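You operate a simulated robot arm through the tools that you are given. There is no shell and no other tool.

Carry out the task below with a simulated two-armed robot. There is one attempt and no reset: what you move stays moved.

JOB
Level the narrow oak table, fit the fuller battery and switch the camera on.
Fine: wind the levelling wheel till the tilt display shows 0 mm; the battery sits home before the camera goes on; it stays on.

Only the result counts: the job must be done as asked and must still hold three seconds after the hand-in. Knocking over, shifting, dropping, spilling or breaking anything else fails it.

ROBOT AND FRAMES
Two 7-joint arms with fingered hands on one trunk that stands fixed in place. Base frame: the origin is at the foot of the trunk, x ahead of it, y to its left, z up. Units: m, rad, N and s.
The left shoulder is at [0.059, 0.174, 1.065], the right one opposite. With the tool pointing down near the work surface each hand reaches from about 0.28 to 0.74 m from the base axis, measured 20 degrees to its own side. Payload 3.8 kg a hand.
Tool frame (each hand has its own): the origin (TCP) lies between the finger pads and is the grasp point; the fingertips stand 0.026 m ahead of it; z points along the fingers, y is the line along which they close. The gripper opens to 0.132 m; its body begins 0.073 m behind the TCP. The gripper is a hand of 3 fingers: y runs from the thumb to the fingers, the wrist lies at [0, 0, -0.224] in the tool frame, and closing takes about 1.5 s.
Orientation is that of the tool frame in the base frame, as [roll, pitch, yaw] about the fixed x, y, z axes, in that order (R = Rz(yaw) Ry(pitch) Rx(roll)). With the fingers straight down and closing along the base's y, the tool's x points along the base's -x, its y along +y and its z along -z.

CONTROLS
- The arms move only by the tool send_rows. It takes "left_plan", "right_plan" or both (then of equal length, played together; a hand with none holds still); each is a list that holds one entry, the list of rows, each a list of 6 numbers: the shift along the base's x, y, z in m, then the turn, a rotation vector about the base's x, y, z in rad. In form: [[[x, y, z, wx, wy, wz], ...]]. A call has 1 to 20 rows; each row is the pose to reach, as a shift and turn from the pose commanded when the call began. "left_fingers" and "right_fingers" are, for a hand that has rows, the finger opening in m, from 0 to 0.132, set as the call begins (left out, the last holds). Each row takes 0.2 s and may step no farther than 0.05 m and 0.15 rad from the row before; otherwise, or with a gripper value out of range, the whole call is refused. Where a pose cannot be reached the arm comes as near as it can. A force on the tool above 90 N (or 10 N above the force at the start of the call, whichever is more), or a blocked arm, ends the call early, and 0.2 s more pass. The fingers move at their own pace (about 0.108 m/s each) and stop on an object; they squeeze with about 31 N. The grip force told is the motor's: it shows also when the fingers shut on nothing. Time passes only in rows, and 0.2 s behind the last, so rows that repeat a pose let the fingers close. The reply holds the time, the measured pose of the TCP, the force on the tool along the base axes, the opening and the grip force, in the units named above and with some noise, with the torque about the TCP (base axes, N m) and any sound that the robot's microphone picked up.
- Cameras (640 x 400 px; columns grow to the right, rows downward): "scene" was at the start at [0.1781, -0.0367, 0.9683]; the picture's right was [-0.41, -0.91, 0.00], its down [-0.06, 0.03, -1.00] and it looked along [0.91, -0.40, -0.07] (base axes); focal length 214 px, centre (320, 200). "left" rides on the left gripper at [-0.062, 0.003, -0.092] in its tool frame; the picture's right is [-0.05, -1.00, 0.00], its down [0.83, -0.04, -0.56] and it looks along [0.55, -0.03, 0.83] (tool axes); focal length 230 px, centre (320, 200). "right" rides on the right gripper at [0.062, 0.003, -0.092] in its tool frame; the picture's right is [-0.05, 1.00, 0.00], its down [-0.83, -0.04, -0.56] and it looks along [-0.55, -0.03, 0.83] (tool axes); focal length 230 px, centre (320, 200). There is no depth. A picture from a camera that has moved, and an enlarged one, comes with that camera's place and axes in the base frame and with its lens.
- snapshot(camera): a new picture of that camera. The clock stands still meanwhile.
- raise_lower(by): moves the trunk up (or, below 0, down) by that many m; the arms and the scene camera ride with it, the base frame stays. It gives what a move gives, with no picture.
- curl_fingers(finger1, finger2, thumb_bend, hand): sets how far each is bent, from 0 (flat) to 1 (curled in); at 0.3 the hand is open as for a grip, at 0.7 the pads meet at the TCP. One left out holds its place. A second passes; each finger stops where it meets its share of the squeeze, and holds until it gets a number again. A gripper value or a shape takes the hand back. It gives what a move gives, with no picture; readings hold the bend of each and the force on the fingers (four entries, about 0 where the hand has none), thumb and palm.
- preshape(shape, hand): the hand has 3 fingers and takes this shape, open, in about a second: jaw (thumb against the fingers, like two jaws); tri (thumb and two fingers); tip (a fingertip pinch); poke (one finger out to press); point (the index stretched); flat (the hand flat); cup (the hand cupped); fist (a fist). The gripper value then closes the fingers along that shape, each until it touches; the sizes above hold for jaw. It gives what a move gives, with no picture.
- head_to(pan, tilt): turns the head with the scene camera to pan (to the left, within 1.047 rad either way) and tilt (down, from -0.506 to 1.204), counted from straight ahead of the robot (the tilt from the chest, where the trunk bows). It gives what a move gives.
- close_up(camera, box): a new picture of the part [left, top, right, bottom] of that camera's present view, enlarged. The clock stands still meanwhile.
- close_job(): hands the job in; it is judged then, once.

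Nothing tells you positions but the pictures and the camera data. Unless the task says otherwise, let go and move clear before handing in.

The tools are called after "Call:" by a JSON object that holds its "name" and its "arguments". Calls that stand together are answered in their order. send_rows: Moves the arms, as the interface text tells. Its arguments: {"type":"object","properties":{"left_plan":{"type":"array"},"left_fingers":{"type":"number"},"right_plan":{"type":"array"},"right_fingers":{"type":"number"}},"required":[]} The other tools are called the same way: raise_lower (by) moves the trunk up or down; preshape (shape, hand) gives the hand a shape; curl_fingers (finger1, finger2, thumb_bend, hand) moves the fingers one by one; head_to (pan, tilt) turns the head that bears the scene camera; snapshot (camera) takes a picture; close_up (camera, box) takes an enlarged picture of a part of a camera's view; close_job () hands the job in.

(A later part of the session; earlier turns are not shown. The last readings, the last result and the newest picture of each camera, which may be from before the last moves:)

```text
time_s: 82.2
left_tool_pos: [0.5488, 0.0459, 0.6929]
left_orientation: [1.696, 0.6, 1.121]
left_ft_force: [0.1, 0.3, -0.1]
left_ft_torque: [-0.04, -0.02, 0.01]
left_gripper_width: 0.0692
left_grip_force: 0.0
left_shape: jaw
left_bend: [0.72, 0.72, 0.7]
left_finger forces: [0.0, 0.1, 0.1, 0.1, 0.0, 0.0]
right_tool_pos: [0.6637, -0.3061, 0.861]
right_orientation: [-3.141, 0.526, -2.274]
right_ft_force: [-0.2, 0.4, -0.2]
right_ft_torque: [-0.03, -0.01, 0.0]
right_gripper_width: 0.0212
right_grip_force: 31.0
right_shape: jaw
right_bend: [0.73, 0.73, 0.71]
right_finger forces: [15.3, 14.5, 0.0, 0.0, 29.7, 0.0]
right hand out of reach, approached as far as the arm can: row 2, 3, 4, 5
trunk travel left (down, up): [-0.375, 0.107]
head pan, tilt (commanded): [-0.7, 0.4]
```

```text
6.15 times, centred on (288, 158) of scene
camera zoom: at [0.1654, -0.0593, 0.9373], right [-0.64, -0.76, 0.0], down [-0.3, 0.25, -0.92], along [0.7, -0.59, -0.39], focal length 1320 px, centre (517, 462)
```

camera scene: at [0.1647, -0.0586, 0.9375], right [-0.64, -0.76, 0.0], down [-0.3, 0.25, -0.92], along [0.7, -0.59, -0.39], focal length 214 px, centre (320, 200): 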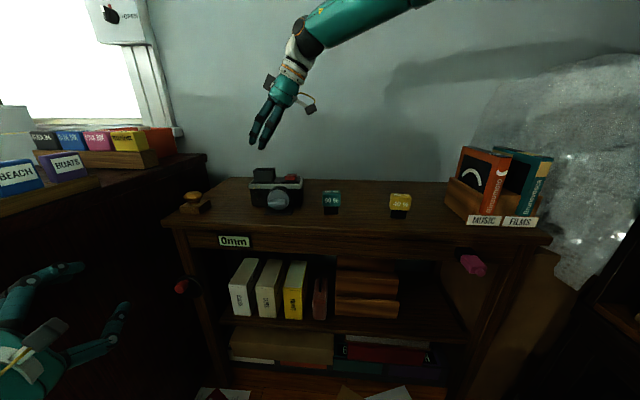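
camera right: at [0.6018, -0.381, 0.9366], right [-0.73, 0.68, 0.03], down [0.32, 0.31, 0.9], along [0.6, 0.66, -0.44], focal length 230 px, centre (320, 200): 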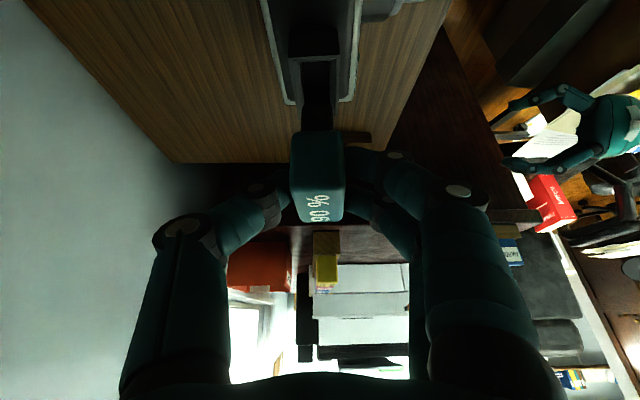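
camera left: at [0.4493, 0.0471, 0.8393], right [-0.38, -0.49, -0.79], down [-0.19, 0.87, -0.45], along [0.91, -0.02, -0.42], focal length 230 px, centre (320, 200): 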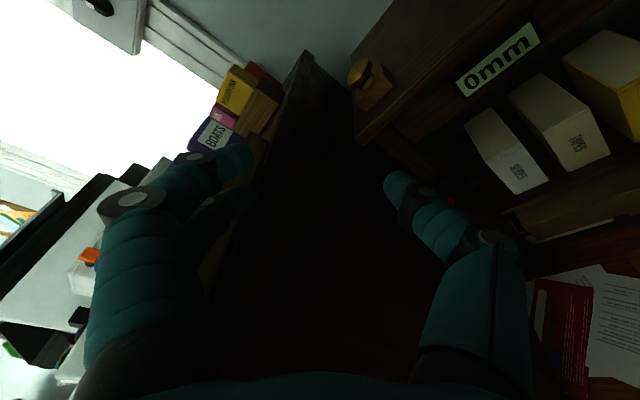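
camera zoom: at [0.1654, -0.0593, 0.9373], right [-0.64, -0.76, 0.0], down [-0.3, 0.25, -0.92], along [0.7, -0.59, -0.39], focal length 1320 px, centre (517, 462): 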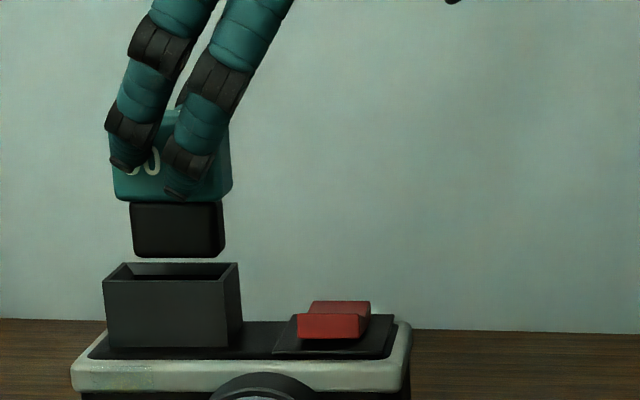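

The arm ran out of reach by 1 cm as it went lower, so the trend is that a lower trunk helps. I lift the battery 10 cm clear, lower the trunk by 9 cm, and try again.

Call:
{"name": "send_rows", "arguments": {"right_plan": [[[0, 0, 0.035, 0, 0, 0], [0, 0, 0.07, 0, 0, 0], [0, 0, 0.105, 0, 0, 0], [0, 0, 0.105, 0, 0, 0]]]}}

Call:
{"name": "raise_lower", "arguments": {"by": -0.09}}

Call:
{"name": "snapshot", "arguments": {"camera": "scene"}}

```text
time_s: 83.2
left_tool_pos: [0.5481, 0.0466, 0.6912]
left_orientation: [1.698, 0.6, 1.12]
left_ft_force: [-0.5, -0.1, -0.1]
left_ft_torque: [0.01, -0.02, -0.01]
left_gripper_width: 0.0695
left_grip_force: 0.2
left_shape: jaw
left_bend: [0.72, 0.72, 0.7]
left_finger forces: [0.1, 0.0, 0.0, 0.0, 0.0, 0.0]
right_tool_pos: [0.6635, -0.3069, 0.9652]
right_orientation: [3.14, 0.526, -2.275]
right_ft_force: [-0.2, 0.2, -0.4]
right_ft_torque: [0.02, 0.04, 0.03]
right_gripper_width: 0.021
right_grip_force: 30.3
right_shape: jaw
right_bend: [0.73, 0.73, 0.71]
right_finger forces: [15.2, 14.3, 0.0, 0.1, 29.5, 0.0]
trunk travel left (down, up): [-0.375, 0.107]
head pan, tilt (commanded): [-0.7, 0.4]
```

```text
time_s: 84.5
left_tool_pos: [0.5484, 0.0454, 0.6031]
left_orientation: [1.697, 0.6, 1.119]
left_ft_force: [0.8, 0.4, -0.2]
left_ft_torque: [0.01, 0.0, 0.03]
left_gripper_width: 0.0696
left_grip_force: 0.0
left_shape: jaw
left_bend: [0.72, 0.72, 0.7]
left_finger forces: [0.1, 0.1, 0.0, 0.1, 0.0, 0.0]
right_tool_pos: [0.6637, -0.3066, 0.8767]
right_orientation: [-3.14, 0.525, -2.272]
right_ft_force: [0.8, -0.9, 0.0]
right_ft_torque: [-0.01, -0.03, -0.01]
right_gripper_width: 0.0212
right_grip_force: 31.2
right_shape: jaw
right_bend: [0.73, 0.73, 0.71]
right_finger forces: [15.2, 14.3, 0.0, 0.0, 29.5, 0.0]
trunk travel left (down, up): [-0.285, 0.197]
head pan, tilt (commanded): [-0.7, 0.4]
```

```text
taken
camera scene: at [0.1556, -0.0593, 0.8463], right [-0.64, -0.76, 0.0], down [-0.3, 0.25, -0.92], along [0.7, -0.59, -0.39], focal length 214 px, centre (320, 200)
```

scene: 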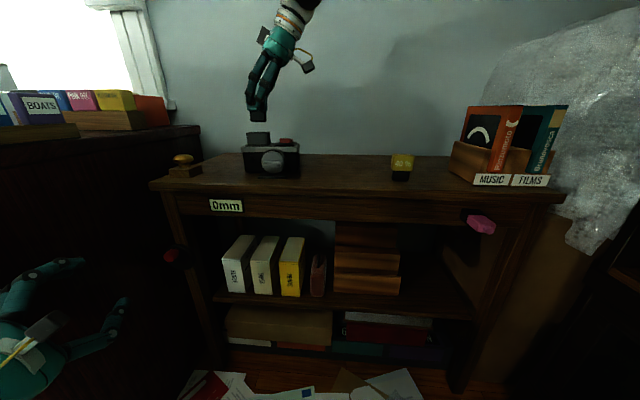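

Now at (0.664, -0.307, 0.877) with the lower trunk. I move towards the aligned place and check both views again.

Call:
{"name": "send_rows", "arguments": {"right_plan": [[[0.0045, 0.001, 0.0, 0, 0, 0], [0.0088, 0.0016, 0.0, 0, 0, 0], [0.0088, 0.0016, 0.0, 0, 0, 0]]]}}

Call:
{"name": "close_up", "arguments": {"camera": "right", "box": [264, 20, 376, 140]}}

Call:
{"name": "close_up", "arguments": {"camera": "scene", "box": [228, 95, 308, 160]}}

```text
time_s: 85.3
left_tool_pos: [0.5484, 0.0461, 0.6015]
left_orientation: [1.697, 0.6, 1.12]
left_ft_force: [-0.1, -1.2, -0.4]
left_ft_torque: [0.01, -0.03, 0.01]
left_gripper_width: 0.0694
left_grip_force: 0.1
left_shape: jaw
left_bend: [0.72, 0.72, 0.7]
left_finger forces: [0.0, 0.0, 0.0, 0.1, 0.1, 0.1]
right_tool_pos: [0.6723, -0.3054, 0.877]
right_orientation: [-3.138, 0.525, -2.272]
right_ft_force: [-0.2, -0.1, -0.7]
right_ft_torque: [0.02, -0.01, 0.0]
right_gripper_width: 0.0215
right_grip_force: 30.8
right_shape: jaw
right_bend: [0.73, 0.73, 0.71]
right_finger forces: [15.2, 14.3, 0.0, 0.0, 29.5, 0.1]
trunk travel left (down, up): [-0.285, 0.197]
head pan, tilt (commanded): [-0.7, 0.4]
```

```text
3.33 times, centred on (320, 80) of right
camera zoom: at [0.6072, -0.3783, 0.9269], right [-0.73, 0.68, 0.03], down [0.32, 0.31, 0.9], along [0.6, 0.67, -0.44], focal length 767 px, centre (320, 600)
```

zoom: 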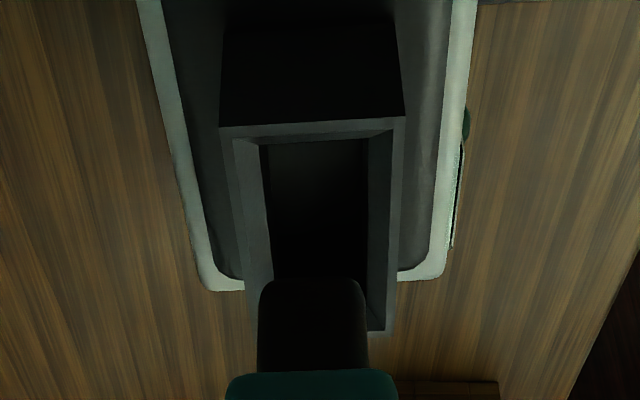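

```text
6.15 times, centred on (268, 128) of scene
camera zoom: at [0.1557, -0.0593, 0.8462], right [-0.64, -0.76, 0.0], down [-0.3, 0.25, -0.92], along [0.7, -0.59, -0.39], focal length 1320 px, centre (640, 646)
```

zoom: 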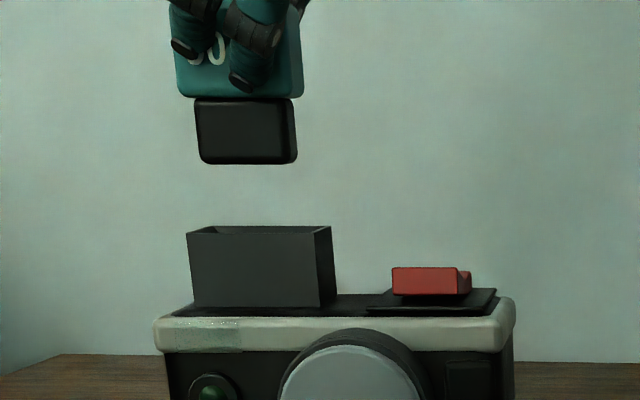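

Reached. Both views now agree: about 2 mm too far left. I correct this and lower to just above the rim.

Call:
{"name": "send_rows", "arguments": {"right_plan": [[[-0.0018, -0.0015, -0.005, 0, 0, 0], [-0.0018, -0.0015, -0.013, 0, 0, 0], [-0.0018, -0.0015, -0.021, 0, 0, 0], [-0.0018, -0.0015, -0.021, 0, 0, 0]]]}}

Call:
{"name": "close_up", "arguments": {"camera": "right", "box": [264, 20, 376, 140]}}

Call:
{"name": "close_up", "arguments": {"camera": "scene", "box": [228, 95, 308, 160]}}

```text
time_s: 86.3
left_tool_pos: [0.548, 0.0459, 0.6018]
left_orientation: [1.697, 0.601, 1.118]
left_ft_force: [0.0, 0.4, 0.0]
left_ft_torque: [0.01, -0.01, 0.03]
left_gripper_width: 0.0695
left_grip_force: 0.1
left_shape: jaw
left_bend: [0.72, 0.72, 0.7]
left_finger forces: [0.0, 0.0, 0.0, 0.0, 0.0, 0.0]
right_tool_pos: [0.6715, -0.3073, 0.8553]
right_orientation: [-3.141, 0.526, -2.272]
right_ft_force: [0.1, 0.3, -0.8]
right_ft_torque: [0.0, 0.02, 0.01]
right_gripper_width: 0.0215
right_grip_force: 30.9
right_shape: jaw
right_bend: [0.73, 0.73, 0.71]
right_finger forces: [15.2, 14.3, 0.0, 0.1, 29.4, 0.1]
trunk travel left (down, up): [-0.285, 0.197]
head pan, tilt (commanded): [-0.7, 0.4]
```

```text
3.33 times, centred on (320, 80) of right
camera zoom: at [0.6052, -0.3802, 0.906], right [-0.73, 0.68, 0.03], down [0.32, 0.31, 0.9], along [0.6, 0.67, -0.44], focal length 767 px, centre (320, 600)
```

zoom: 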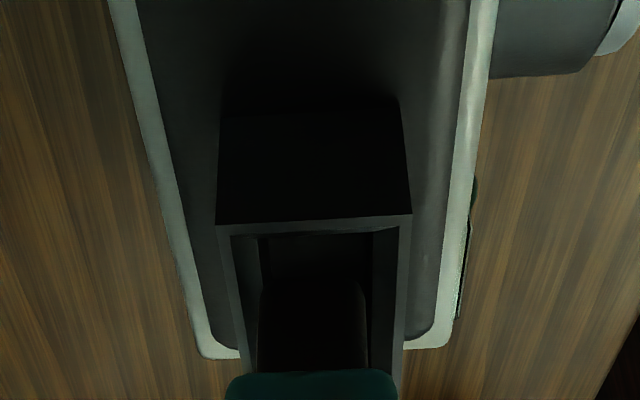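

```text
6.15 times, centred on (268, 128) of scene
camera zoom: at [0.1557, -0.0593, 0.8462], right [-0.64, -0.76, 0.0], down [-0.3, 0.25, -0.92], along [0.7, -0.59, -0.39], focal length 1320 px, centre (640, 646)
```

zoom: 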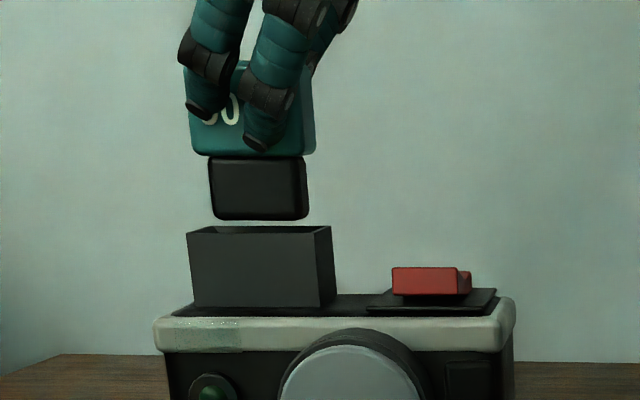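

Nicely aligned in both views, about 5 mm above the rim. Now I lower it into the slot in small steps.

Call:
{"name": "send_rows", "arguments": {"right_plan": [[[0, 0, -0.004, 0, 0, 0], [0, 0, -0.008, 0, 0, 0], [0, 0, -0.012, 0, 0, 0], [0, 0, -0.016, 0, 0, 0], [0, 0, -0.016, 0, 0, 0]]]}}

Call:
{"name": "close_up", "arguments": {"camera": "scene", "box": [228, 95, 308, 160]}}

Call:
{"name": "close_up", "arguments": {"camera": "right", "box": [252, 40, 388, 180]}}

```text
time_s: 87.5
left_tool_pos: [0.5484, 0.0448, 0.603]
left_orientation: [1.696, 0.6, 1.119]
left_ft_force: [0.3, -0.5, -0.5]
left_ft_torque: [0.0, 0.02, 0.0]
left_gripper_width: 0.0694
left_grip_force: 0.0
left_shape: jaw
left_bend: [0.72, 0.72, 0.7]
left_finger forces: [0.0, 0.0, 0.1, 0.0, 0.0, 0.1]
right_tool_pos: [0.6712, -0.3047, 0.84]
right_orientation: [3.141, 0.526, -2.273]
right_ft_force: [-1.0, 0.1, -1.1]
right_ft_torque: [0.02, 0.01, 0.0]
right_gripper_width: 0.0214
right_grip_force: 30.8
right_shape: jaw
right_bend: [0.73, 0.73, 0.71]
right_finger forces: [15.4, 14.2, 0.0, 0.1, 29.3, 0.0]
trunk travel left (down, up): [-0.285, 0.197]
head pan, tilt (commanded): [-0.7, 0.4]
```

```text
6.15 times, centred on (268, 128) of scene
camera zoom: at [0.1557, -0.0593, 0.8462], right [-0.64, -0.76, 0.0], down [-0.3, 0.25, -0.92], along [0.7, -0.59, -0.39], focal length 1320 px, centre (640, 646)
```

zoom: 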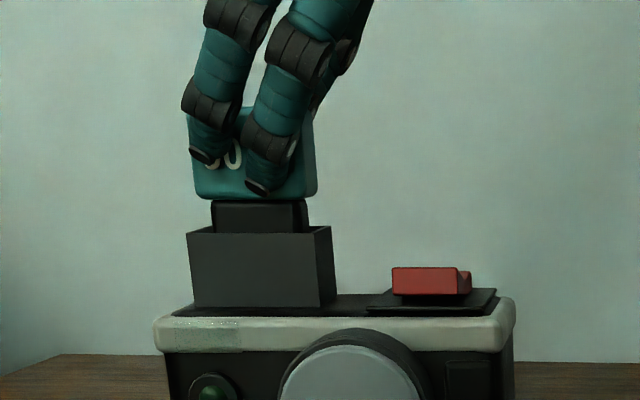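

```text
2.86 times, centred on (320, 110) of right
camera zoom: at [0.6058, -0.3795, 0.8901], right [-0.73, 0.68, 0.03], down [0.32, 0.31, 0.9], along [0.6, 0.67, -0.44], focal length 657 px, centre (320, 457)
```

zoom: 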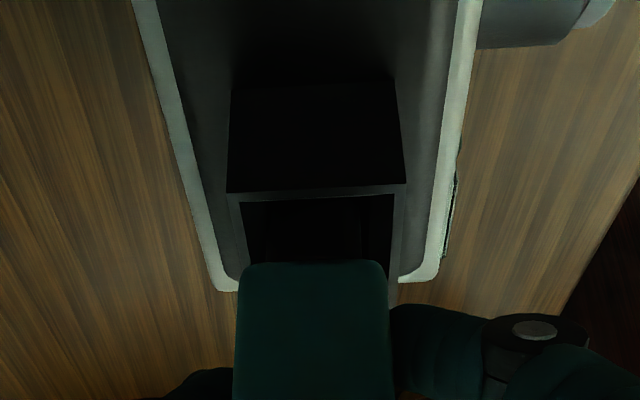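

The base is entering without contact force. Continue down another 9 mm.

Call:
{"name": "send_rows", "arguments": {"right_plan": [[[0, 0, -0.003, 0, 0, 0], [0, 0, -0.006, 0, 0, 0], [0, 0, -0.009, 0, 0, 0], [0, 0, -0.009, 0, 0, 0]]]}}

Call:
{"name": "close_up", "arguments": {"camera": "scene", "box": [228, 95, 308, 160]}}

```text
time_s: 88.5
left_tool_pos: [0.5481, 0.0463, 0.6027]
left_orientation: [1.696, 0.599, 1.118]
left_ft_force: [0.6, 0.3, 0.6]
left_ft_torque: [0.01, 0.0, 0.02]
left_gripper_width: 0.0694
left_grip_force: 0.0
left_shape: jaw
left_bend: [0.72, 0.72, 0.7]
left_finger forces: [0.1, 0.0, 0.1, 0.1, 0.0, 0.0]
right_tool_pos: [0.6713, -0.3061, 0.8297]
right_orientation: [-3.142, 0.524, -2.274]
right_ft_force: [-1.8, 0.0, -1.3]
right_ft_torque: [0.0, -0.01, -0.02]
right_gripper_width: 0.0212
right_grip_force: 30.9
right_shape: jaw
right_bend: [0.73, 0.73, 0.71]
right_finger forces: [15.5, 14.6, 0.0, 0.1, 28.8, 0.0]
trunk travel left (down, up): [-0.285, 0.197]
head pan, tilt (commanded): [-0.7, 0.4]
```

```text
6.15 times, centred on (268, 128) of scene
camera zoom: at [0.1557, -0.0593, 0.8462], right [-0.64, -0.76, 0.0], down [-0.3, 0.25, -0.92], along [0.7, -0.59, -0.39], focal length 1320 px, centre (640, 646)
```

zoom: 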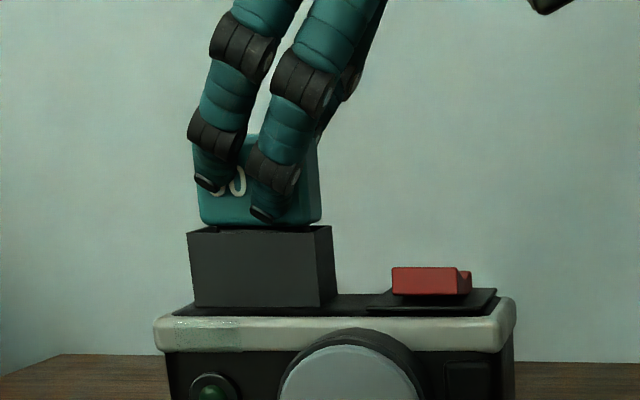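

The cap is at the rim now. I go on in 2 mm steps until it seats.

Call:
{"name": "send_rows", "arguments": {"right_plan": [[[0, 0, -0.001, 0, 0, 0], [0, 0, -0.002, 0, 0, 0], [0, 0, -0.003, 0, 0, 0], [0, 0, -0.003, 0, 0, 0]]]}}

Call:
{"name": "close_up", "arguments": {"camera": "scene", "box": [228, 95, 308, 160]}}

```text
time_s: 89.5
left_tool_pos: [0.549, 0.0456, 0.6031]
left_orientation: [1.698, 0.599, 1.119]
left_ft_force: [1.0, -0.2, -1.0]
left_ft_torque: [0.03, 0.03, -0.05]
left_gripper_width: 0.0695
left_grip_force: 0.0
left_shape: jaw
left_bend: [0.72, 0.72, 0.7]
left_finger forces: [0.0, 0.0, 0.0, 0.0, 0.0, 0.1]
right_tool_pos: [0.6709, -0.3052, 0.8284]
right_orientation: [-3.141, 0.525, -2.272]
right_ft_force: [0.5, 1.0, 1.2]
right_ft_torque: [0.01, -0.02, 0.01]
right_gripper_width: 0.021
right_grip_force: 31.0
right_shape: jaw
right_bend: [0.73, 0.73, 0.71]
right_finger forces: [15.0, 14.4, 0.1, 0.0, 29.3, 0.0]
trunk travel left (down, up): [-0.285, 0.197]
head pan, tilt (commanded): [-0.7, 0.4]
```

```text
6.15 times, centred on (268, 128) of scene
camera zoom: at [0.1557, -0.0592, 0.8462], right [-0.64, -0.76, 0.0], down [-0.3, 0.25, -0.92], along [0.7, -0.59, -0.39], focal length 1320 px, centre (640, 646)
```

zoom: 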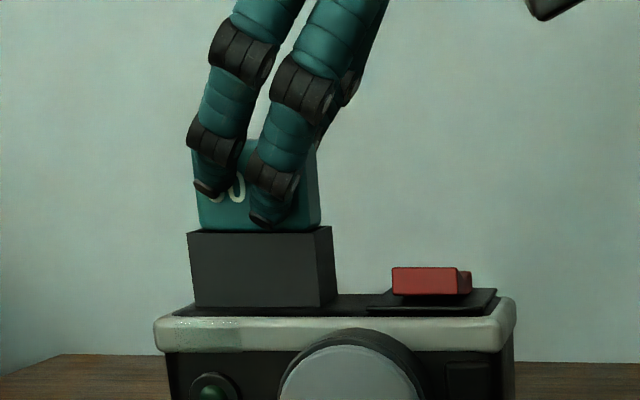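

Still free; cap about 1 mm above the rim. Another 2 mm, watching the force.

Call:
{"name": "send_rows", "arguments": {"right_plan": [[[0, 0, -0.001, 0, 0, 0], [0, 0, -0.002, 0, 0, 0], [0, 0, -0.002, 0, 0, 0]]]}}

Call:
{"name": "close_up", "arguments": {"camera": "scene", "box": [240, 110, 288, 150]}}

```text
time_s: 90.3
left_tool_pos: [0.5469, 0.0465, 0.6031]
left_orientation: [1.697, 0.601, 1.118]
left_ft_force: [0.2, -0.5, -0.1]
left_ft_torque: [0.04, 0.0, 0.01]
left_gripper_width: 0.0693
left_grip_force: 0.0
left_shape: jaw
left_bend: [0.72, 0.72, 0.7]
left_finger forces: [0.0, 0.1, 0.0, 0.0, 0.0, 0.0]
right_tool_pos: [0.6709, -0.3052, 0.8281]
right_orientation: [3.142, 0.528, -2.272]
right_ft_force: [-0.7, 1.0, 7.1]
right_ft_torque: [0.04, -0.04, -0.01]
right_gripper_width: 0.0215
right_grip_force: 31.3
right_shape: jaw
right_bend: [0.73, 0.73, 0.71]
right_finger forces: [15.6, 15.1, 0.0, 0.0, 29.7, 0.0]
trunk travel left (down, up): [-0.285, 0.197]
head pan, tilt (commanded): [-0.7, 0.4]
```

```text
10.00 times, centred on (264, 130) of scene
camera zoom: at [0.1552, -0.059, 0.8464], right [-0.64, -0.76, 0.0], down [-0.3, 0.25, -0.92], along [0.7, -0.59, -0.39], focal length 2145 px, centre (880, 900)
```

zoom: 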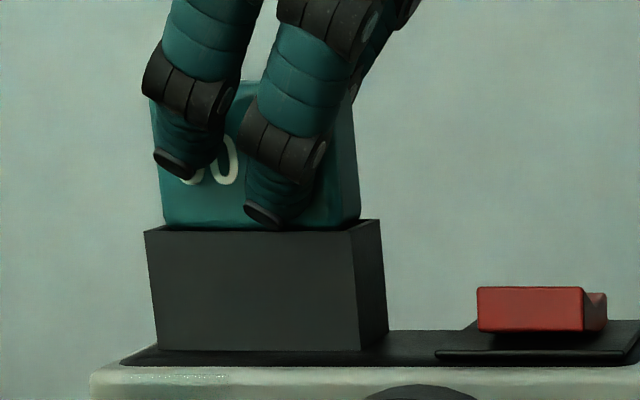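

Contact at 7 N. I press a little more to be sure that it is home.

Call:
{"name": "send_rows", "arguments": {"right_plan": [[[0, 0, -0.001, 0, 0, 0], [0, 0, -0.002, 0, 0, 0], [0, 0, -0.003, 0, 0, 0], [0, 0, -0.004, 0, 0, 0], [0, 0, -0.004, 0, 0, 0]]]}}

Call:
{"name": "close_up", "arguments": {"camera": "scene", "box": [240, 110, 288, 150]}}

Call:
{"name": "close_up", "arguments": {"camera": "right", "box": [252, 60, 388, 220]}}

```text
time_s: 91.5
left_tool_pos: [0.5472, 0.047, 0.6033]
left_orientation: [1.694, 0.601, 1.117]
left_ft_force: [0.2, -0.1, -0.1]
left_ft_torque: [-0.05, 0.0, 0.0]
left_gripper_width: 0.0695
left_grip_force: 0.0
left_shape: jaw
left_bend: [0.72, 0.72, 0.7]
left_finger forces: [0.0, 0.0, 0.1, 0.1, 0.0, 0.0]
right_tool_pos: [0.6719, -0.305, 0.8262]
right_orientation: [-3.134, 0.532, -2.271]
right_ft_force: [2.1, -1.6, 28.2]
right_ft_torque: [0.12, -0.23, -0.02]
right_gripper_width: 0.0217
right_grip_force: 31.3
right_shape: jaw
right_bend: [0.73, 0.73, 0.71]
right_finger forces: [17.3, 16.1, 0.1, 0.0, 36.0, 0.0]
trunk travel left (down, up): [-0.285, 0.197]
head pan, tilt (commanded): [-0.7, 0.4]
```

```text
10.00 times, centred on (264, 130) of scene
camera zoom: at [0.1542, -0.0586, 0.8467], right [-0.64, -0.76, 0.0], down [-0.3, 0.25, -0.92], along [0.71, -0.59, -0.39], focal length 2145 px, centre (880, 900)
```

zoom: 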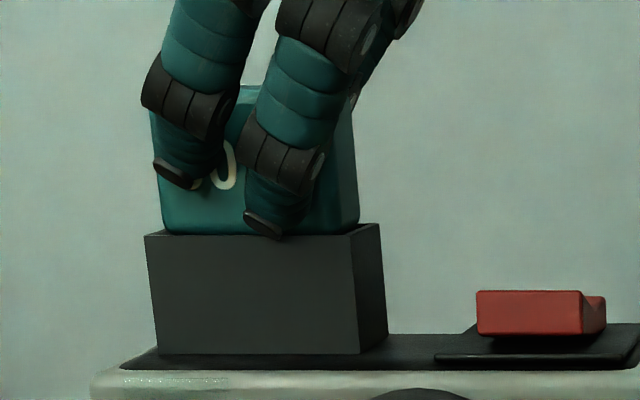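

```text
2.50 times, centred on (320, 140) of right
camera zoom: at [0.6047, -0.3787, 0.875], right [-0.73, 0.68, 0.02], down [0.31, 0.31, 0.9], along [0.61, 0.67, -0.44], focal length 575 px, centre (320, 350)
```

zoom: 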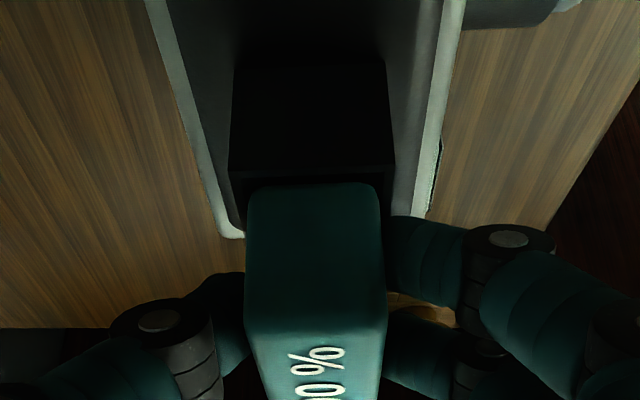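

It holds at 28 N without moving further. I unload, open the fingers and back away along the hand's axis, then inspect how it sits.

Call:
{"name": "send_rows", "arguments": {"right_plan": [[[0, 0, 0.003, 0, 0, 0], [0, 0, 0.005, 0, 0, 0], [0, 0, 0.005, 0, 0, 0]]]}}

Call:
{"name": "send_rows", "arguments": {"right_plan": [[[0, 0, 0, 0, 0, 0], [0, 0, 0, 0, 0, 0], [0, 0, 0, 0, 0, 0], [0, 0, 0, 0, 0, 0], [-0.01, -0.0115, 0.026, 0, 0, 0], [-0.0194, -0.0229, 0.052, 0, 0, 0], [-0.0323, -0.0382, 0.0866, 0, 0, 0]]], "right_fingers": 0.07}}

Call:
{"name": "close_up", "arguments": {"camera": "scene", "box": [236, 105, 316, 180]}}

Call:
{"name": "close_up", "arguments": {"camera": "right", "box": [252, 40, 388, 180]}}

```text
time_s: 92.3
left_tool_pos: [0.5473, 0.0453, 0.6031]
left_orientation: [1.697, 0.601, 1.119]
left_ft_force: [-0.4, -0.3, 0.1]
left_ft_torque: [-0.03, 0.02, -0.01]
left_gripper_width: 0.0699
left_grip_force: 0.1
left_shape: jaw
left_bend: [0.72, 0.72, 0.7]
left_finger forces: [0.0, 0.0, 0.0, 0.1, 0.0, 0.0]
right_tool_pos: [0.6715, -0.3048, 0.826]
right_orientation: [-3.14, 0.525, -2.273]
right_ft_force: [6.9, 1.7, 15.3]
right_ft_torque: [0.1, -0.2, -0.07]
right_gripper_width: 0.0217
right_grip_force: 31.3
right_shape: jaw
right_bend: [0.73, 0.73, 0.71]
right_finger forces: [15.8, 14.9, 0.0, 0.0, 35.1, 0.1]
trunk travel left (down, up): [-0.285, 0.197]
head pan, tilt (commanded): [-0.7, 0.4]
```

```text
time_s: 93.9
left_tool_pos: [0.548, 0.0455, 0.6036]
left_orientation: [1.697, 0.601, 1.12]
left_ft_force: [-0.6, 0.3, 0.2]
left_ft_torque: [0.0, 0.02, 0.0]
left_gripper_width: 0.0696
left_grip_force: 0.1
left_shape: jaw
left_bend: [0.72, 0.72, 0.7]
left_finger forces: [0.0, 0.1, 0.0, 0.1, 0.0, 0.1]
right_tool_pos: [0.6374, -0.3423, 0.9134]
right_orientation: [-3.141, 0.526, -2.271]
right_ft_force: [-0.3, 0.2, 0.8]
right_ft_torque: [-0.01, 0.02, 0.02]
right_gripper_width: 0.0692
right_grip_force: 0.0
right_shape: jaw
right_bend: [0.72, 0.72, 0.7]
right_finger forces: [0.0, 0.1, 0.1, 0.0, 0.0, 0.0]
trunk travel left (down, up): [-0.285, 0.197]
head pan, tilt (commanded): [-0.7, 0.4]
```

```text
5.33 times, centred on (276, 142) of scene
camera zoom: at [0.1554, -0.0592, 0.8463], right [-0.64, -0.76, 0.0], down [-0.3, 0.25, -0.92], along [0.7, -0.59, -0.39], focal length 1144 px, centre (555, 507)
```

zoom: 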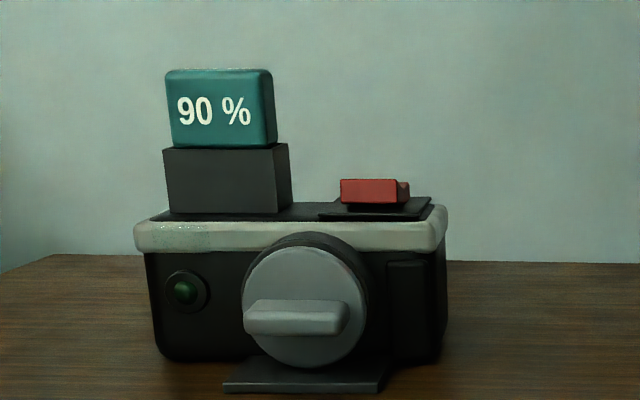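

```text
2.86 times, centred on (320, 110) of right
camera zoom: at [0.5721, -0.4168, 0.9636], right [-0.73, 0.68, 0.03], down [0.32, 0.31, 0.9], along [0.6, 0.67, -0.44], focal length 657 px, centre (320, 457)
```

zoom: 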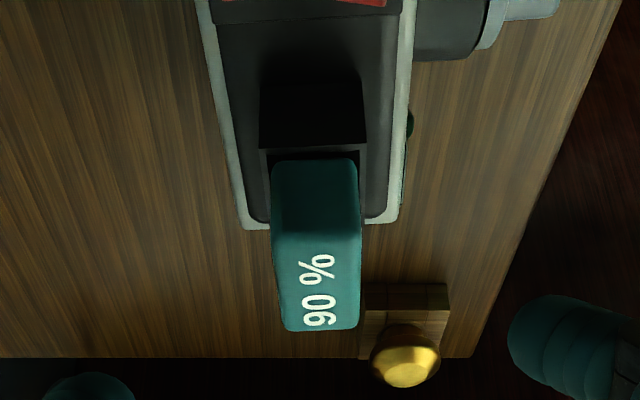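

The battery stands in the slot with its cap on the rim. A closer look at the junction.

Call:
{"name": "close_up", "arguments": {"camera": "scene", "box": [250, 112, 298, 148]}}

Call:
{"name": "close_up", "arguments": {"camera": "right", "box": [296, 70, 344, 160]}}

```text
11.11 times, centred on (274, 130) of scene
camera zoom: at [0.1554, -0.0592, 0.8463], right [-0.64, -0.76, 0.0], down [-0.3, 0.25, -0.92], along [0.7, -0.59, -0.39], focal length 2383 px, centre (831, 978)
```

zoom: 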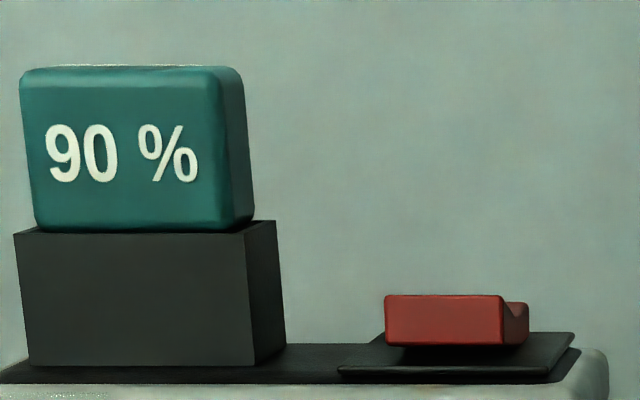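

```text
4.44 times, centred on (320, 115) of right
camera zoom: at [0.5721, -0.4168, 0.9636], right [-0.73, 0.68, 0.03], down [0.32, 0.31, 0.9], along [0.6, 0.67, -0.44], focal length 1022 px, centre (320, 578)
```

zoom: 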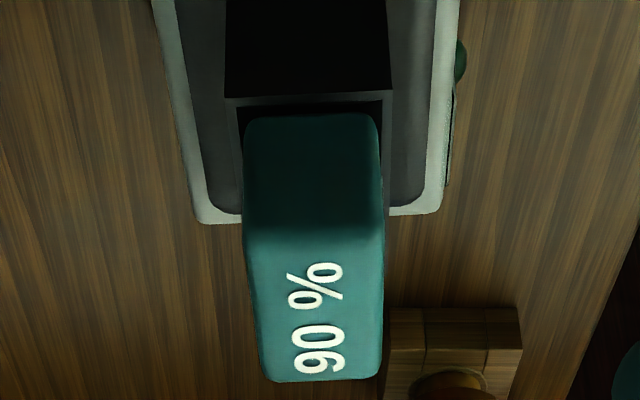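

It looks seated and upright. I'll use a single-finger "poke" shape both to press the battery down as a check and then to press the rocker; first I move up clear and shape the hand.

Call:
{"name": "send_rows", "arguments": {"right_plan": [[[-0.015, -0.015, 0.03, 0, 0, 0], [-0.03, -0.03, 0.06, 0, 0, 0], [-0.03, -0.03, 0.06, 0, 0, 0]]]}}

Call:
{"name": "preshape", "arguments": {"shape": "poke", "hand": "right"}}

Call:
{"name": "snapshot", "arguments": {"camera": "right"}}

Call:
{"name": "snapshot", "arguments": {"camera": "scene"}}

```text
time_s: 94.7
left_tool_pos: [0.5479, 0.0456, 0.6011]
left_orientation: [1.696, 0.599, 1.118]
left_ft_force: [0.0, 0.6, 0.0]
left_ft_torque: [0.05, 0.0, -0.01]
left_gripper_width: 0.0694
left_grip_force: 0.0
left_shape: jaw
left_bend: [0.72, 0.72, 0.7]
left_finger forces: [0.0, 0.0, 0.0, 0.0, 0.0, 0.0]
right_tool_pos: [0.6097, -0.3742, 0.9741]
right_orientation: [-3.141, 0.525, -2.275]
right_ft_force: [-0.4, 0.2, -0.9]
right_ft_torque: [-0.02, 0.0, 0.02]
right_gripper_width: 0.0694
right_grip_force: 0.1
right_shape: jaw
right_bend: [0.72, 0.72, 0.7]
right_finger forces: [0.0, 0.0, 0.0, 0.1, 0.0, 0.0]
trunk travel left (down, up): [-0.285, 0.197]
head pan, tilt (commanded): [-0.7, 0.4]
```

```text
time_s: 95.6
left_tool_pos: [0.5484, 0.0459, 0.6021]
left_orientation: [1.698, 0.6, 1.119]
left_ft_force: [0.7, -1.2, 0.2]
left_ft_torque: [0.0, 0.02, -0.02]
left_gripper_width: 0.0692
left_grip_force: 0.1
left_shape: jaw
left_bend: [0.72, 0.72, 0.7]
left_finger forces: [0.0, 0.0, 0.0, 0.0, 0.0, 0.0]
right_tool_pos: [0.6084, -0.3732, 0.9744]
right_orientation: [3.141, 0.526, -2.276]
right_ft_force: [-0.8, -0.7, -0.2]
right_ft_torque: [0.01, 0.01, -0.02]
right_gripper_width: 0.0002
right_grip_force: 0.1
right_shape: poke
right_bend: [1.0, 1.0, 0.45]
right_finger forces: [0.0, 0.1, 0.1, 0.1, 0.0, 0.0]
trunk travel left (down, up): [-0.285, 0.197]
head pan, tilt (commanded): [-0.7, 0.4]
```

```text
taken
camera right: at [0.5431, -0.4471, 1.0245], right [-0.73, 0.68, 0.03], down [0.32, 0.31, 0.9], along [0.6, 0.67, -0.44], focal length 230 px, centre (320, 200)
```

right: 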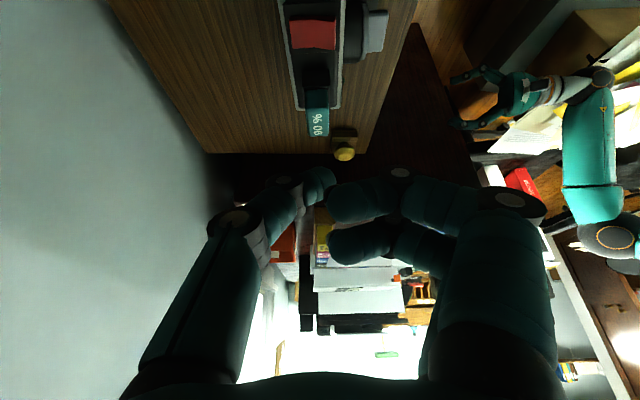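

```text
taken
camera scene: at [0.1557, -0.0593, 0.8462], right [-0.64, -0.76, 0.0], down [-0.3, 0.25, -0.92], along [0.7, -0.59, -0.39], focal length 214 px, centre (320, 200)
```

scene: 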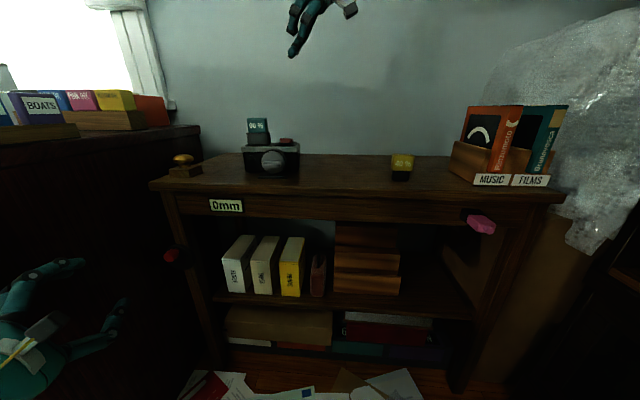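

In this hand the thumb is the poking finger. I zoom to locate its tip against the curled fingers.

Call:
{"name": "close_up", "arguments": {"camera": "right", "box": [220, 130, 460, 290]}}

Call:
{"name": "close_up", "arguments": {"camera": "scene", "box": [260, 0, 372, 70]}}

```text
2.50 times, centred on (340, 210) of right
camera zoom: at [0.5431, -0.4471, 1.0245], right [-0.73, 0.68, 0.03], down [0.32, 0.31, 0.9], along [0.6, 0.67, -0.44], focal length 575 px, centre (270, 175)
```

zoom: 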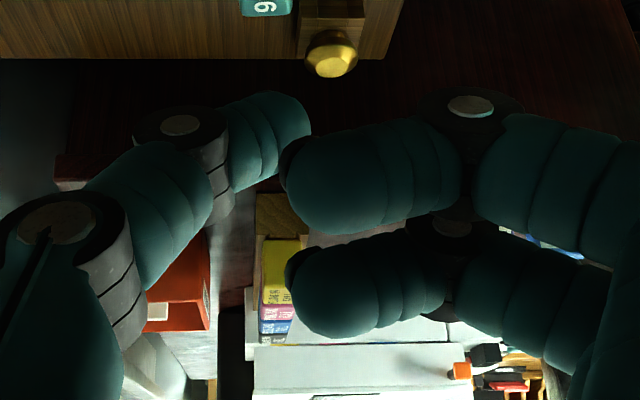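

```text
5.71 times, centred on (316, 35) of scene
camera zoom: at [0.1557, -0.0593, 0.8462], right [-0.64, -0.76, 0.0], down [-0.3, 0.25, -0.92], along [0.7, -0.59, -0.39], focal length 1226 px, centre (343, 1143)
```

zoom: 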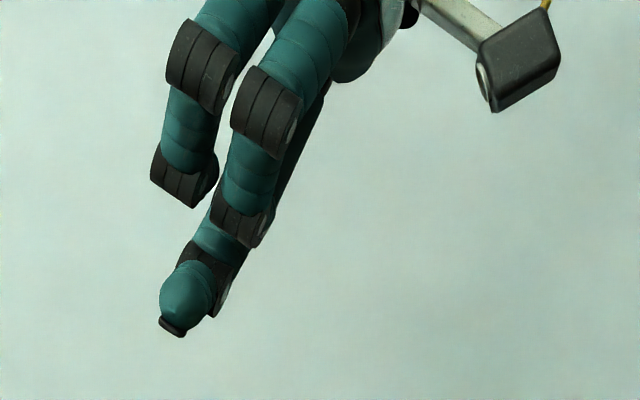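

The thumb tip sits about 2.5 cm ahead of the TCP on its axis. I hover it over the middle of the battery's top.

Call:
{"name": "send_rows", "arguments": {"right_plan": [[[0.02, 0.02, 0, 0, 0, 0], [0.041, 0.041, 0, 0, 0, 0], [0.0621, 0.0611, -0.01, 0, 0, 0], [0.0621, 0.0611, -0.05, 0, 0, 0], [0.0621, 0.0611, -0.085, 0, 0, 0], [0.0621, 0.0611, -0.085, 0, 0, 0]]]}}

Call:
{"name": "close_up", "arguments": {"camera": "scene", "box": [216, 70, 328, 170]}}

Call:
{"name": "close_up", "arguments": {"camera": "right", "box": [240, 90, 400, 220]}}

```text
time_s: 97.0
left_tool_pos: [0.5478, 0.0463, 0.6022]
left_orientation: [1.697, 0.601, 1.118]
left_ft_force: [0.0, 0.7, -0.7]
left_ft_torque: [0.0, -0.01, 0.01]
left_gripper_width: 0.0693
left_grip_force: 0.0
left_shape: jaw
left_bend: [0.72, 0.72, 0.7]
left_finger forces: [0.0, 0.1, 0.0, 0.0, 0.1, 0.0]
right_tool_pos: [0.6726, -0.3145, 0.8876]
right_orientation: [-3.14, 0.525, -2.272]
right_ft_force: [-0.2, 0.0, 0.2]
right_ft_torque: [0.01, -0.01, 0.01]
right_gripper_width: 0.0
right_grip_force: 0.1
right_shape: poke
right_bend: [1.0, 1.0, 0.45]
right_finger forces: [0.1, 0.1, 0.0, 0.1, 0.0, 0.1]
trunk travel left (down, up): [-0.285, 0.197]
head pan, tilt (commanded): [-0.7, 0.4]
```

```text
4.00 times, centred on (272, 120) of scene
camera zoom: at [0.1556, -0.0592, 0.8463], right [-0.64, -0.76, 0.0], down [-0.3, 0.25, -0.92], along [0.7, -0.59, -0.39], focal length 858 px, centre (512, 520)
```

zoom: 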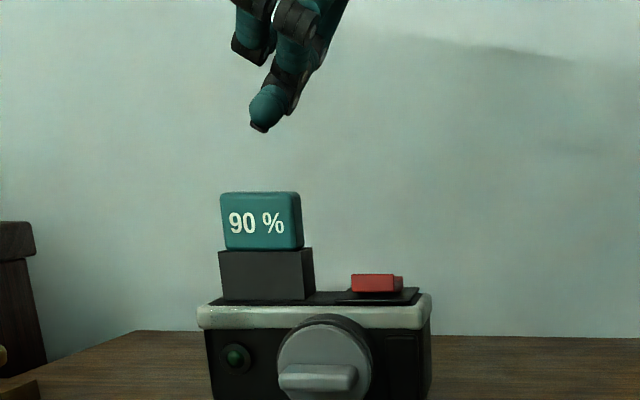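

```text
3.08 times, centred on (320, 155) of right
camera zoom: at [0.6059, -0.3885, 0.9372], right [-0.73, 0.68, 0.03], down [0.32, 0.31, 0.9], along [0.6, 0.67, -0.44], focal length 708 px, centre (320, 338)
```

zoom: 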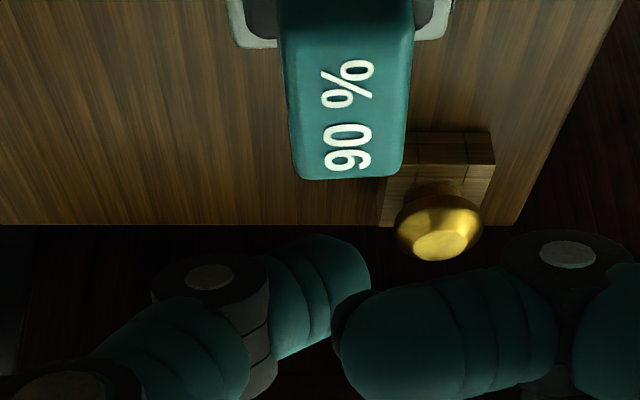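

The tip is over the middle of the battery. I lower it to contact and press lightly.

Call:
{"name": "send_rows", "arguments": {"right_plan": [[[0, 0, -0.01, 0, 0, 0], [0, 0, -0.02, 0, 0, 0], [0, 0, -0.027, 0, 0, 0], [0, 0, -0.03, 0, 0, 0], [0, 0, -0.033, 0, 0, 0], [0, 0, -0.033, 0, 0, 0]]]}}

Call:
{"name": "close_up", "arguments": {"camera": "scene", "box": [216, 70, 328, 170]}}

```text
time_s: 98.4
left_tool_pos: [0.5476, 0.0462, 0.6019]
left_orientation: [1.697, 0.601, 1.117]
left_ft_force: [-0.2, 0.6, 0.1]
left_ft_torque: [0.02, 0.0, 0.03]
left_gripper_width: 0.0694
left_grip_force: 0.0
left_shape: jaw
left_bend: [0.72, 0.72, 0.7]
left_finger forces: [0.0, 0.1, 0.0, 0.1, 0.0, 0.0]
right_tool_pos: [0.671, -0.3124, 0.8551]
right_orientation: [-3.14, 0.526, -2.272]
right_ft_force: [0.1, -0.9, 2.2]
right_ft_torque: [-0.01, -0.03, 0.0]
right_gripper_width: 0.0
right_grip_force: 0.1
right_shape: poke
right_bend: [1.0, 1.0, 0.45]
right_finger forces: [0.1, 0.0, 0.1, 0.0, 2.1, 0.0]
trunk travel left (down, up): [-0.285, 0.197]
head pan, tilt (commanded): [-0.7, 0.4]
```

```text
4.00 times, centred on (272, 120) of scene
camera zoom: at [0.1556, -0.0592, 0.8463], right [-0.64, -0.76, 0.0], down [-0.3, 0.25, -0.92], along [0.7, -0.59, -0.39], focal length 858 px, centre (512, 520)
```

zoom: 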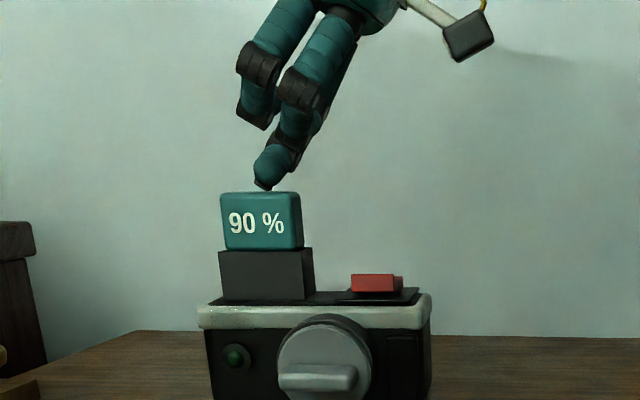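

Contact (2 N). I press up to about 20 N and see whether it moves down.

Call:
{"name": "send_rows", "arguments": {"right_plan": [[[0, 0, -0.002, 0, 0, 0], [0, 0, -0.004, 0, 0, 0], [0, 0, -0.006, 0, 0, 0], [0, 0, -0.006, 0, 0, 0]]]}}

Call:
{"name": "close_up", "arguments": {"camera": "scene", "box": [250, 112, 298, 148]}}

```text
time_s: 99.4
left_tool_pos: [0.5476, 0.0462, 0.6039]
left_orientation: [1.694, 0.599, 1.118]
left_ft_force: [-0.7, -0.6, -0.4]
left_ft_torque: [0.01, 0.03, -0.01]
left_gripper_width: 0.0695
left_grip_force: 0.1
left_shape: jaw
left_bend: [0.72, 0.72, 0.7]
left_finger forces: [0.0, 0.0, 0.0, 0.1, 0.0, 0.0]
right_tool_pos: [0.6714, -0.3136, 0.8536]
right_orientation: [-3.13, 0.534, -2.273]
right_ft_force: [4.0, -8.2, 29.8]
right_ft_torque: [0.03, -0.19, -0.05]
right_gripper_width: 0.0
right_grip_force: 0.1
right_shape: poke
right_bend: [1.0, 1.0, 0.45]
right_finger forces: [0.1, 0.0, 0.1, 0.0, 30.1, 0.1]
trunk travel left (down, up): [-0.285, 0.197]
head pan, tilt (commanded): [-0.7, 0.4]
```

```text
11.11 times, centred on (274, 130) of scene
camera zoom: at [0.1542, -0.0591, 0.8467], right [-0.64, -0.76, 0.0], down [-0.3, 0.25, -0.92], along [0.71, -0.59, -0.39], focal length 2383 px, centre (831, 978)
```

zoom: 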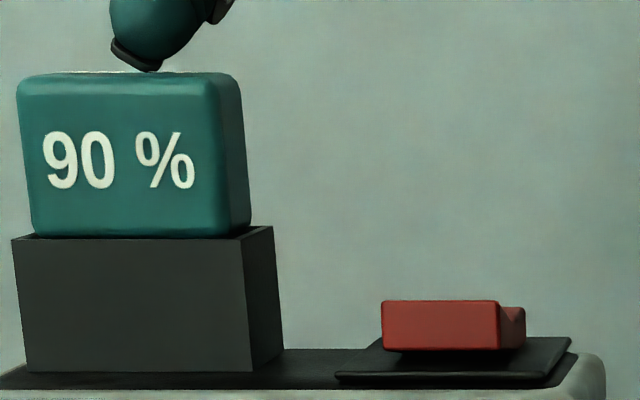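

The battery doesn't move any further, so it is home. I lift off and bring the thumb tip over the raised front end of the red rocker.

Call:
{"name": "send_rows", "arguments": {"right_plan": [[[0, 0, 0.02, 0, 0, 0], [0, 0, 0.05, 0, 0, 0], [-0.019, -0.0143, 0.05, 0, 0, 0], [-0.038, -0.0286, 0.05, 0, 0, 0], [-0.057, -0.0429, 0.05, 0, 0, 0], [-0.057, -0.0429, 0.05, 0, 0, 0]]]}}

Call:
{"name": "snapshot", "arguments": {"camera": "right"}}

Call:
{"name": "close_up", "arguments": {"camera": "scene", "box": [236, 80, 332, 170]}}

```text
time_s: 100.8
left_tool_pos: [0.5476, 0.0455, 0.603]
left_orientation: [1.698, 0.599, 1.117]
left_ft_force: [-0.8, -0.1, -0.8]
left_ft_torque: [0.03, -0.01, 0.01]
left_gripper_width: 0.0693
left_grip_force: 0.0
left_shape: jaw
left_bend: [0.72, 0.72, 0.7]
left_finger forces: [0.0, 0.0, 0.0, 0.0, 0.1, 0.0]
right_tool_pos: [0.6148, -0.355, 0.8994]
right_orientation: [3.14, 0.526, -2.273]
right_ft_force: [0.3, 0.2, 0.2]
right_ft_torque: [0.02, 0.02, -0.01]
right_gripper_width: 0.0
right_grip_force: 0.2
right_shape: poke
right_bend: [1.0, 1.0, 0.45]
right_finger forces: [0.0, 0.0, 0.1, 0.0, 0.0, 0.0]
trunk travel left (down, up): [-0.285, 0.197]
head pan, tilt (commanded): [-0.7, 0.4]
```

```text
taken
camera right: at [0.5489, -0.4305, 0.9498], right [-0.73, 0.68, 0.03], down [0.32, 0.31, 0.9], along [0.6, 0.67, -0.44], focal length 230 px, centre (320, 200)
```

right: 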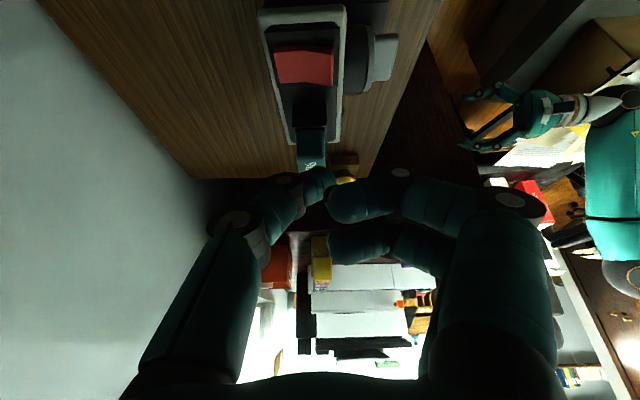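

```text
4.44 times, centred on (284, 125) of scene
camera zoom: at [0.1558, -0.0592, 0.8462], right [-0.64, -0.76, 0.0], down [-0.3, 0.25, -0.92], along [0.7, -0.59, -0.39], focal length 953 px, centre (480, 533)
```

zoom: 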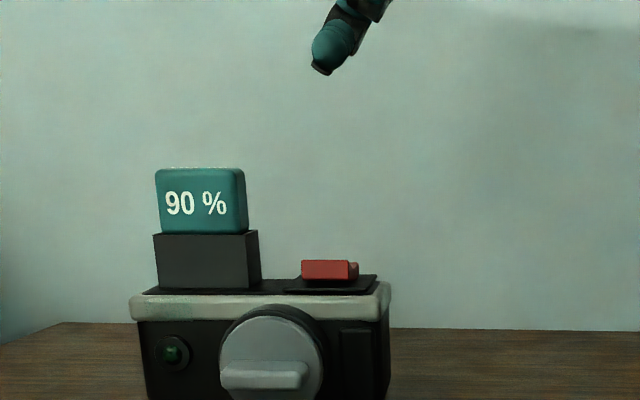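

The tip lines up with the rocker sideways. A zoom to fix the rocker's front edge.

Call:
{"name": "close_up", "arguments": {"camera": "right", "box": [256, 30, 352, 100]}}

Call:
{"name": "close_up", "arguments": {"camera": "scene", "box": [290, 125, 326, 150]}}

```text
5.71 times, centred on (304, 65) of right
camera zoom: at [0.5489, -0.4305, 0.9498], right [-0.73, 0.68, 0.03], down [0.32, 0.31, 0.9], along [0.6, 0.67, -0.44], focal length 1315 px, centre (411, 971)
```

zoom: 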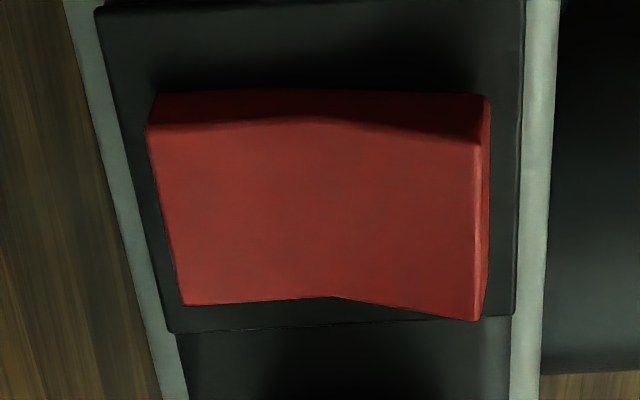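

```text
16.00 times, centred on (308, 138) of scene
camera zoom: at [0.1558, -0.0592, 0.8462], right [-0.64, -0.76, 0.0], down [-0.3, 0.25, -0.92], along [0.7, -0.59, -0.39], focal length 3432 px, centre (512, 1200)
```

zoom: 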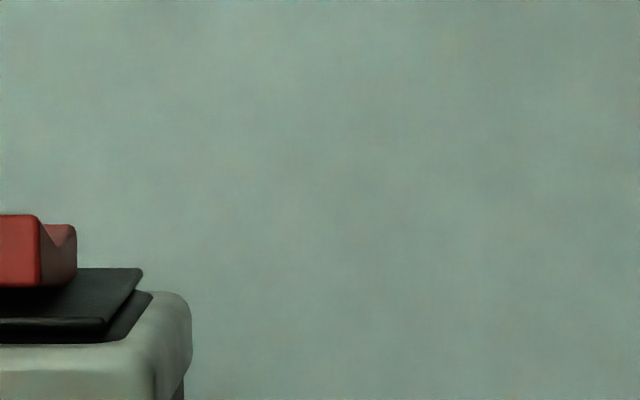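

Press point is about 6 mm in from the front edge; the tip is right above it. I descend to just above the rocker.

Call:
{"name": "send_rows", "arguments": {"right_plan": [[[0, 0, -0.03, 0, 0, 0], [0, 0, -0.06, 0, 0, 0], [0.0005, 0, -0.08, 0, 0, 0], [0.0005, 0, -0.086, 0, 0, 0], [0.0005, 0, -0.086, 0, 0, 0]]]}}

Call:
{"name": "close_up", "arguments": {"camera": "scene", "box": [236, 80, 332, 170]}}

Call:
{"name": "snapshot", "arguments": {"camera": "right"}}

```text
time_s: 102.0
left_tool_pos: [0.5482, 0.0471, 0.6014]
left_orientation: [1.697, 0.602, 1.119]
left_ft_force: [0.3, -0.4, -1.1]
left_ft_torque: [-0.01, 0.0, 0.06]
left_gripper_width: 0.0696
left_grip_force: 0.1
left_shape: jaw
left_bend: [0.72, 0.72, 0.7]
left_finger forces: [0.0, 0.0, 0.0, 0.0, 0.1, 0.0]
right_tool_pos: [0.6143, -0.3579, 0.8135]
right_orientation: [-3.141, 0.525, -2.275]
right_ft_force: [-0.2, 1.1, 0.4]
right_ft_torque: [0.0, -0.01, 0.0]
right_gripper_width: 0.0001
right_grip_force: 0.2
right_shape: poke
right_bend: [1.0, 1.0, 0.45]
right_finger forces: [0.1, 0.1, 0.0, 0.0, 0.1, 0.0]
trunk travel left (down, up): [-0.285, 0.197]
head pan, tilt (commanded): [-0.7, 0.4]
```

```text
4.44 times, centred on (284, 125) of scene
camera zoom: at [0.1557, -0.0593, 0.8462], right [-0.64, -0.76, 0.0], down [-0.3, 0.25, -0.92], along [0.7, -0.59, -0.39], focal length 953 px, centre (480, 533)
```

zoom: 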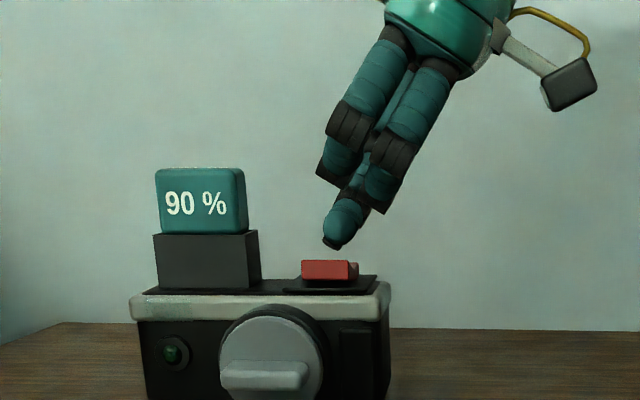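

```text
taken
camera right: at [0.5489, -0.4308, 0.8634], right [-0.73, 0.68, 0.03], down [0.32, 0.31, 0.9], along [0.6, 0.67, -0.44], focal length 230 px, centre (320, 200)
```

right: 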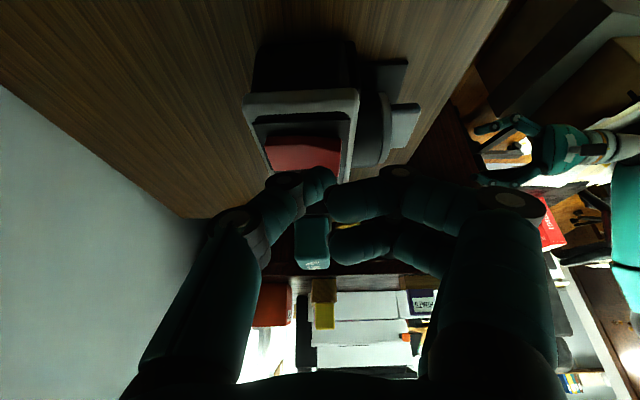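

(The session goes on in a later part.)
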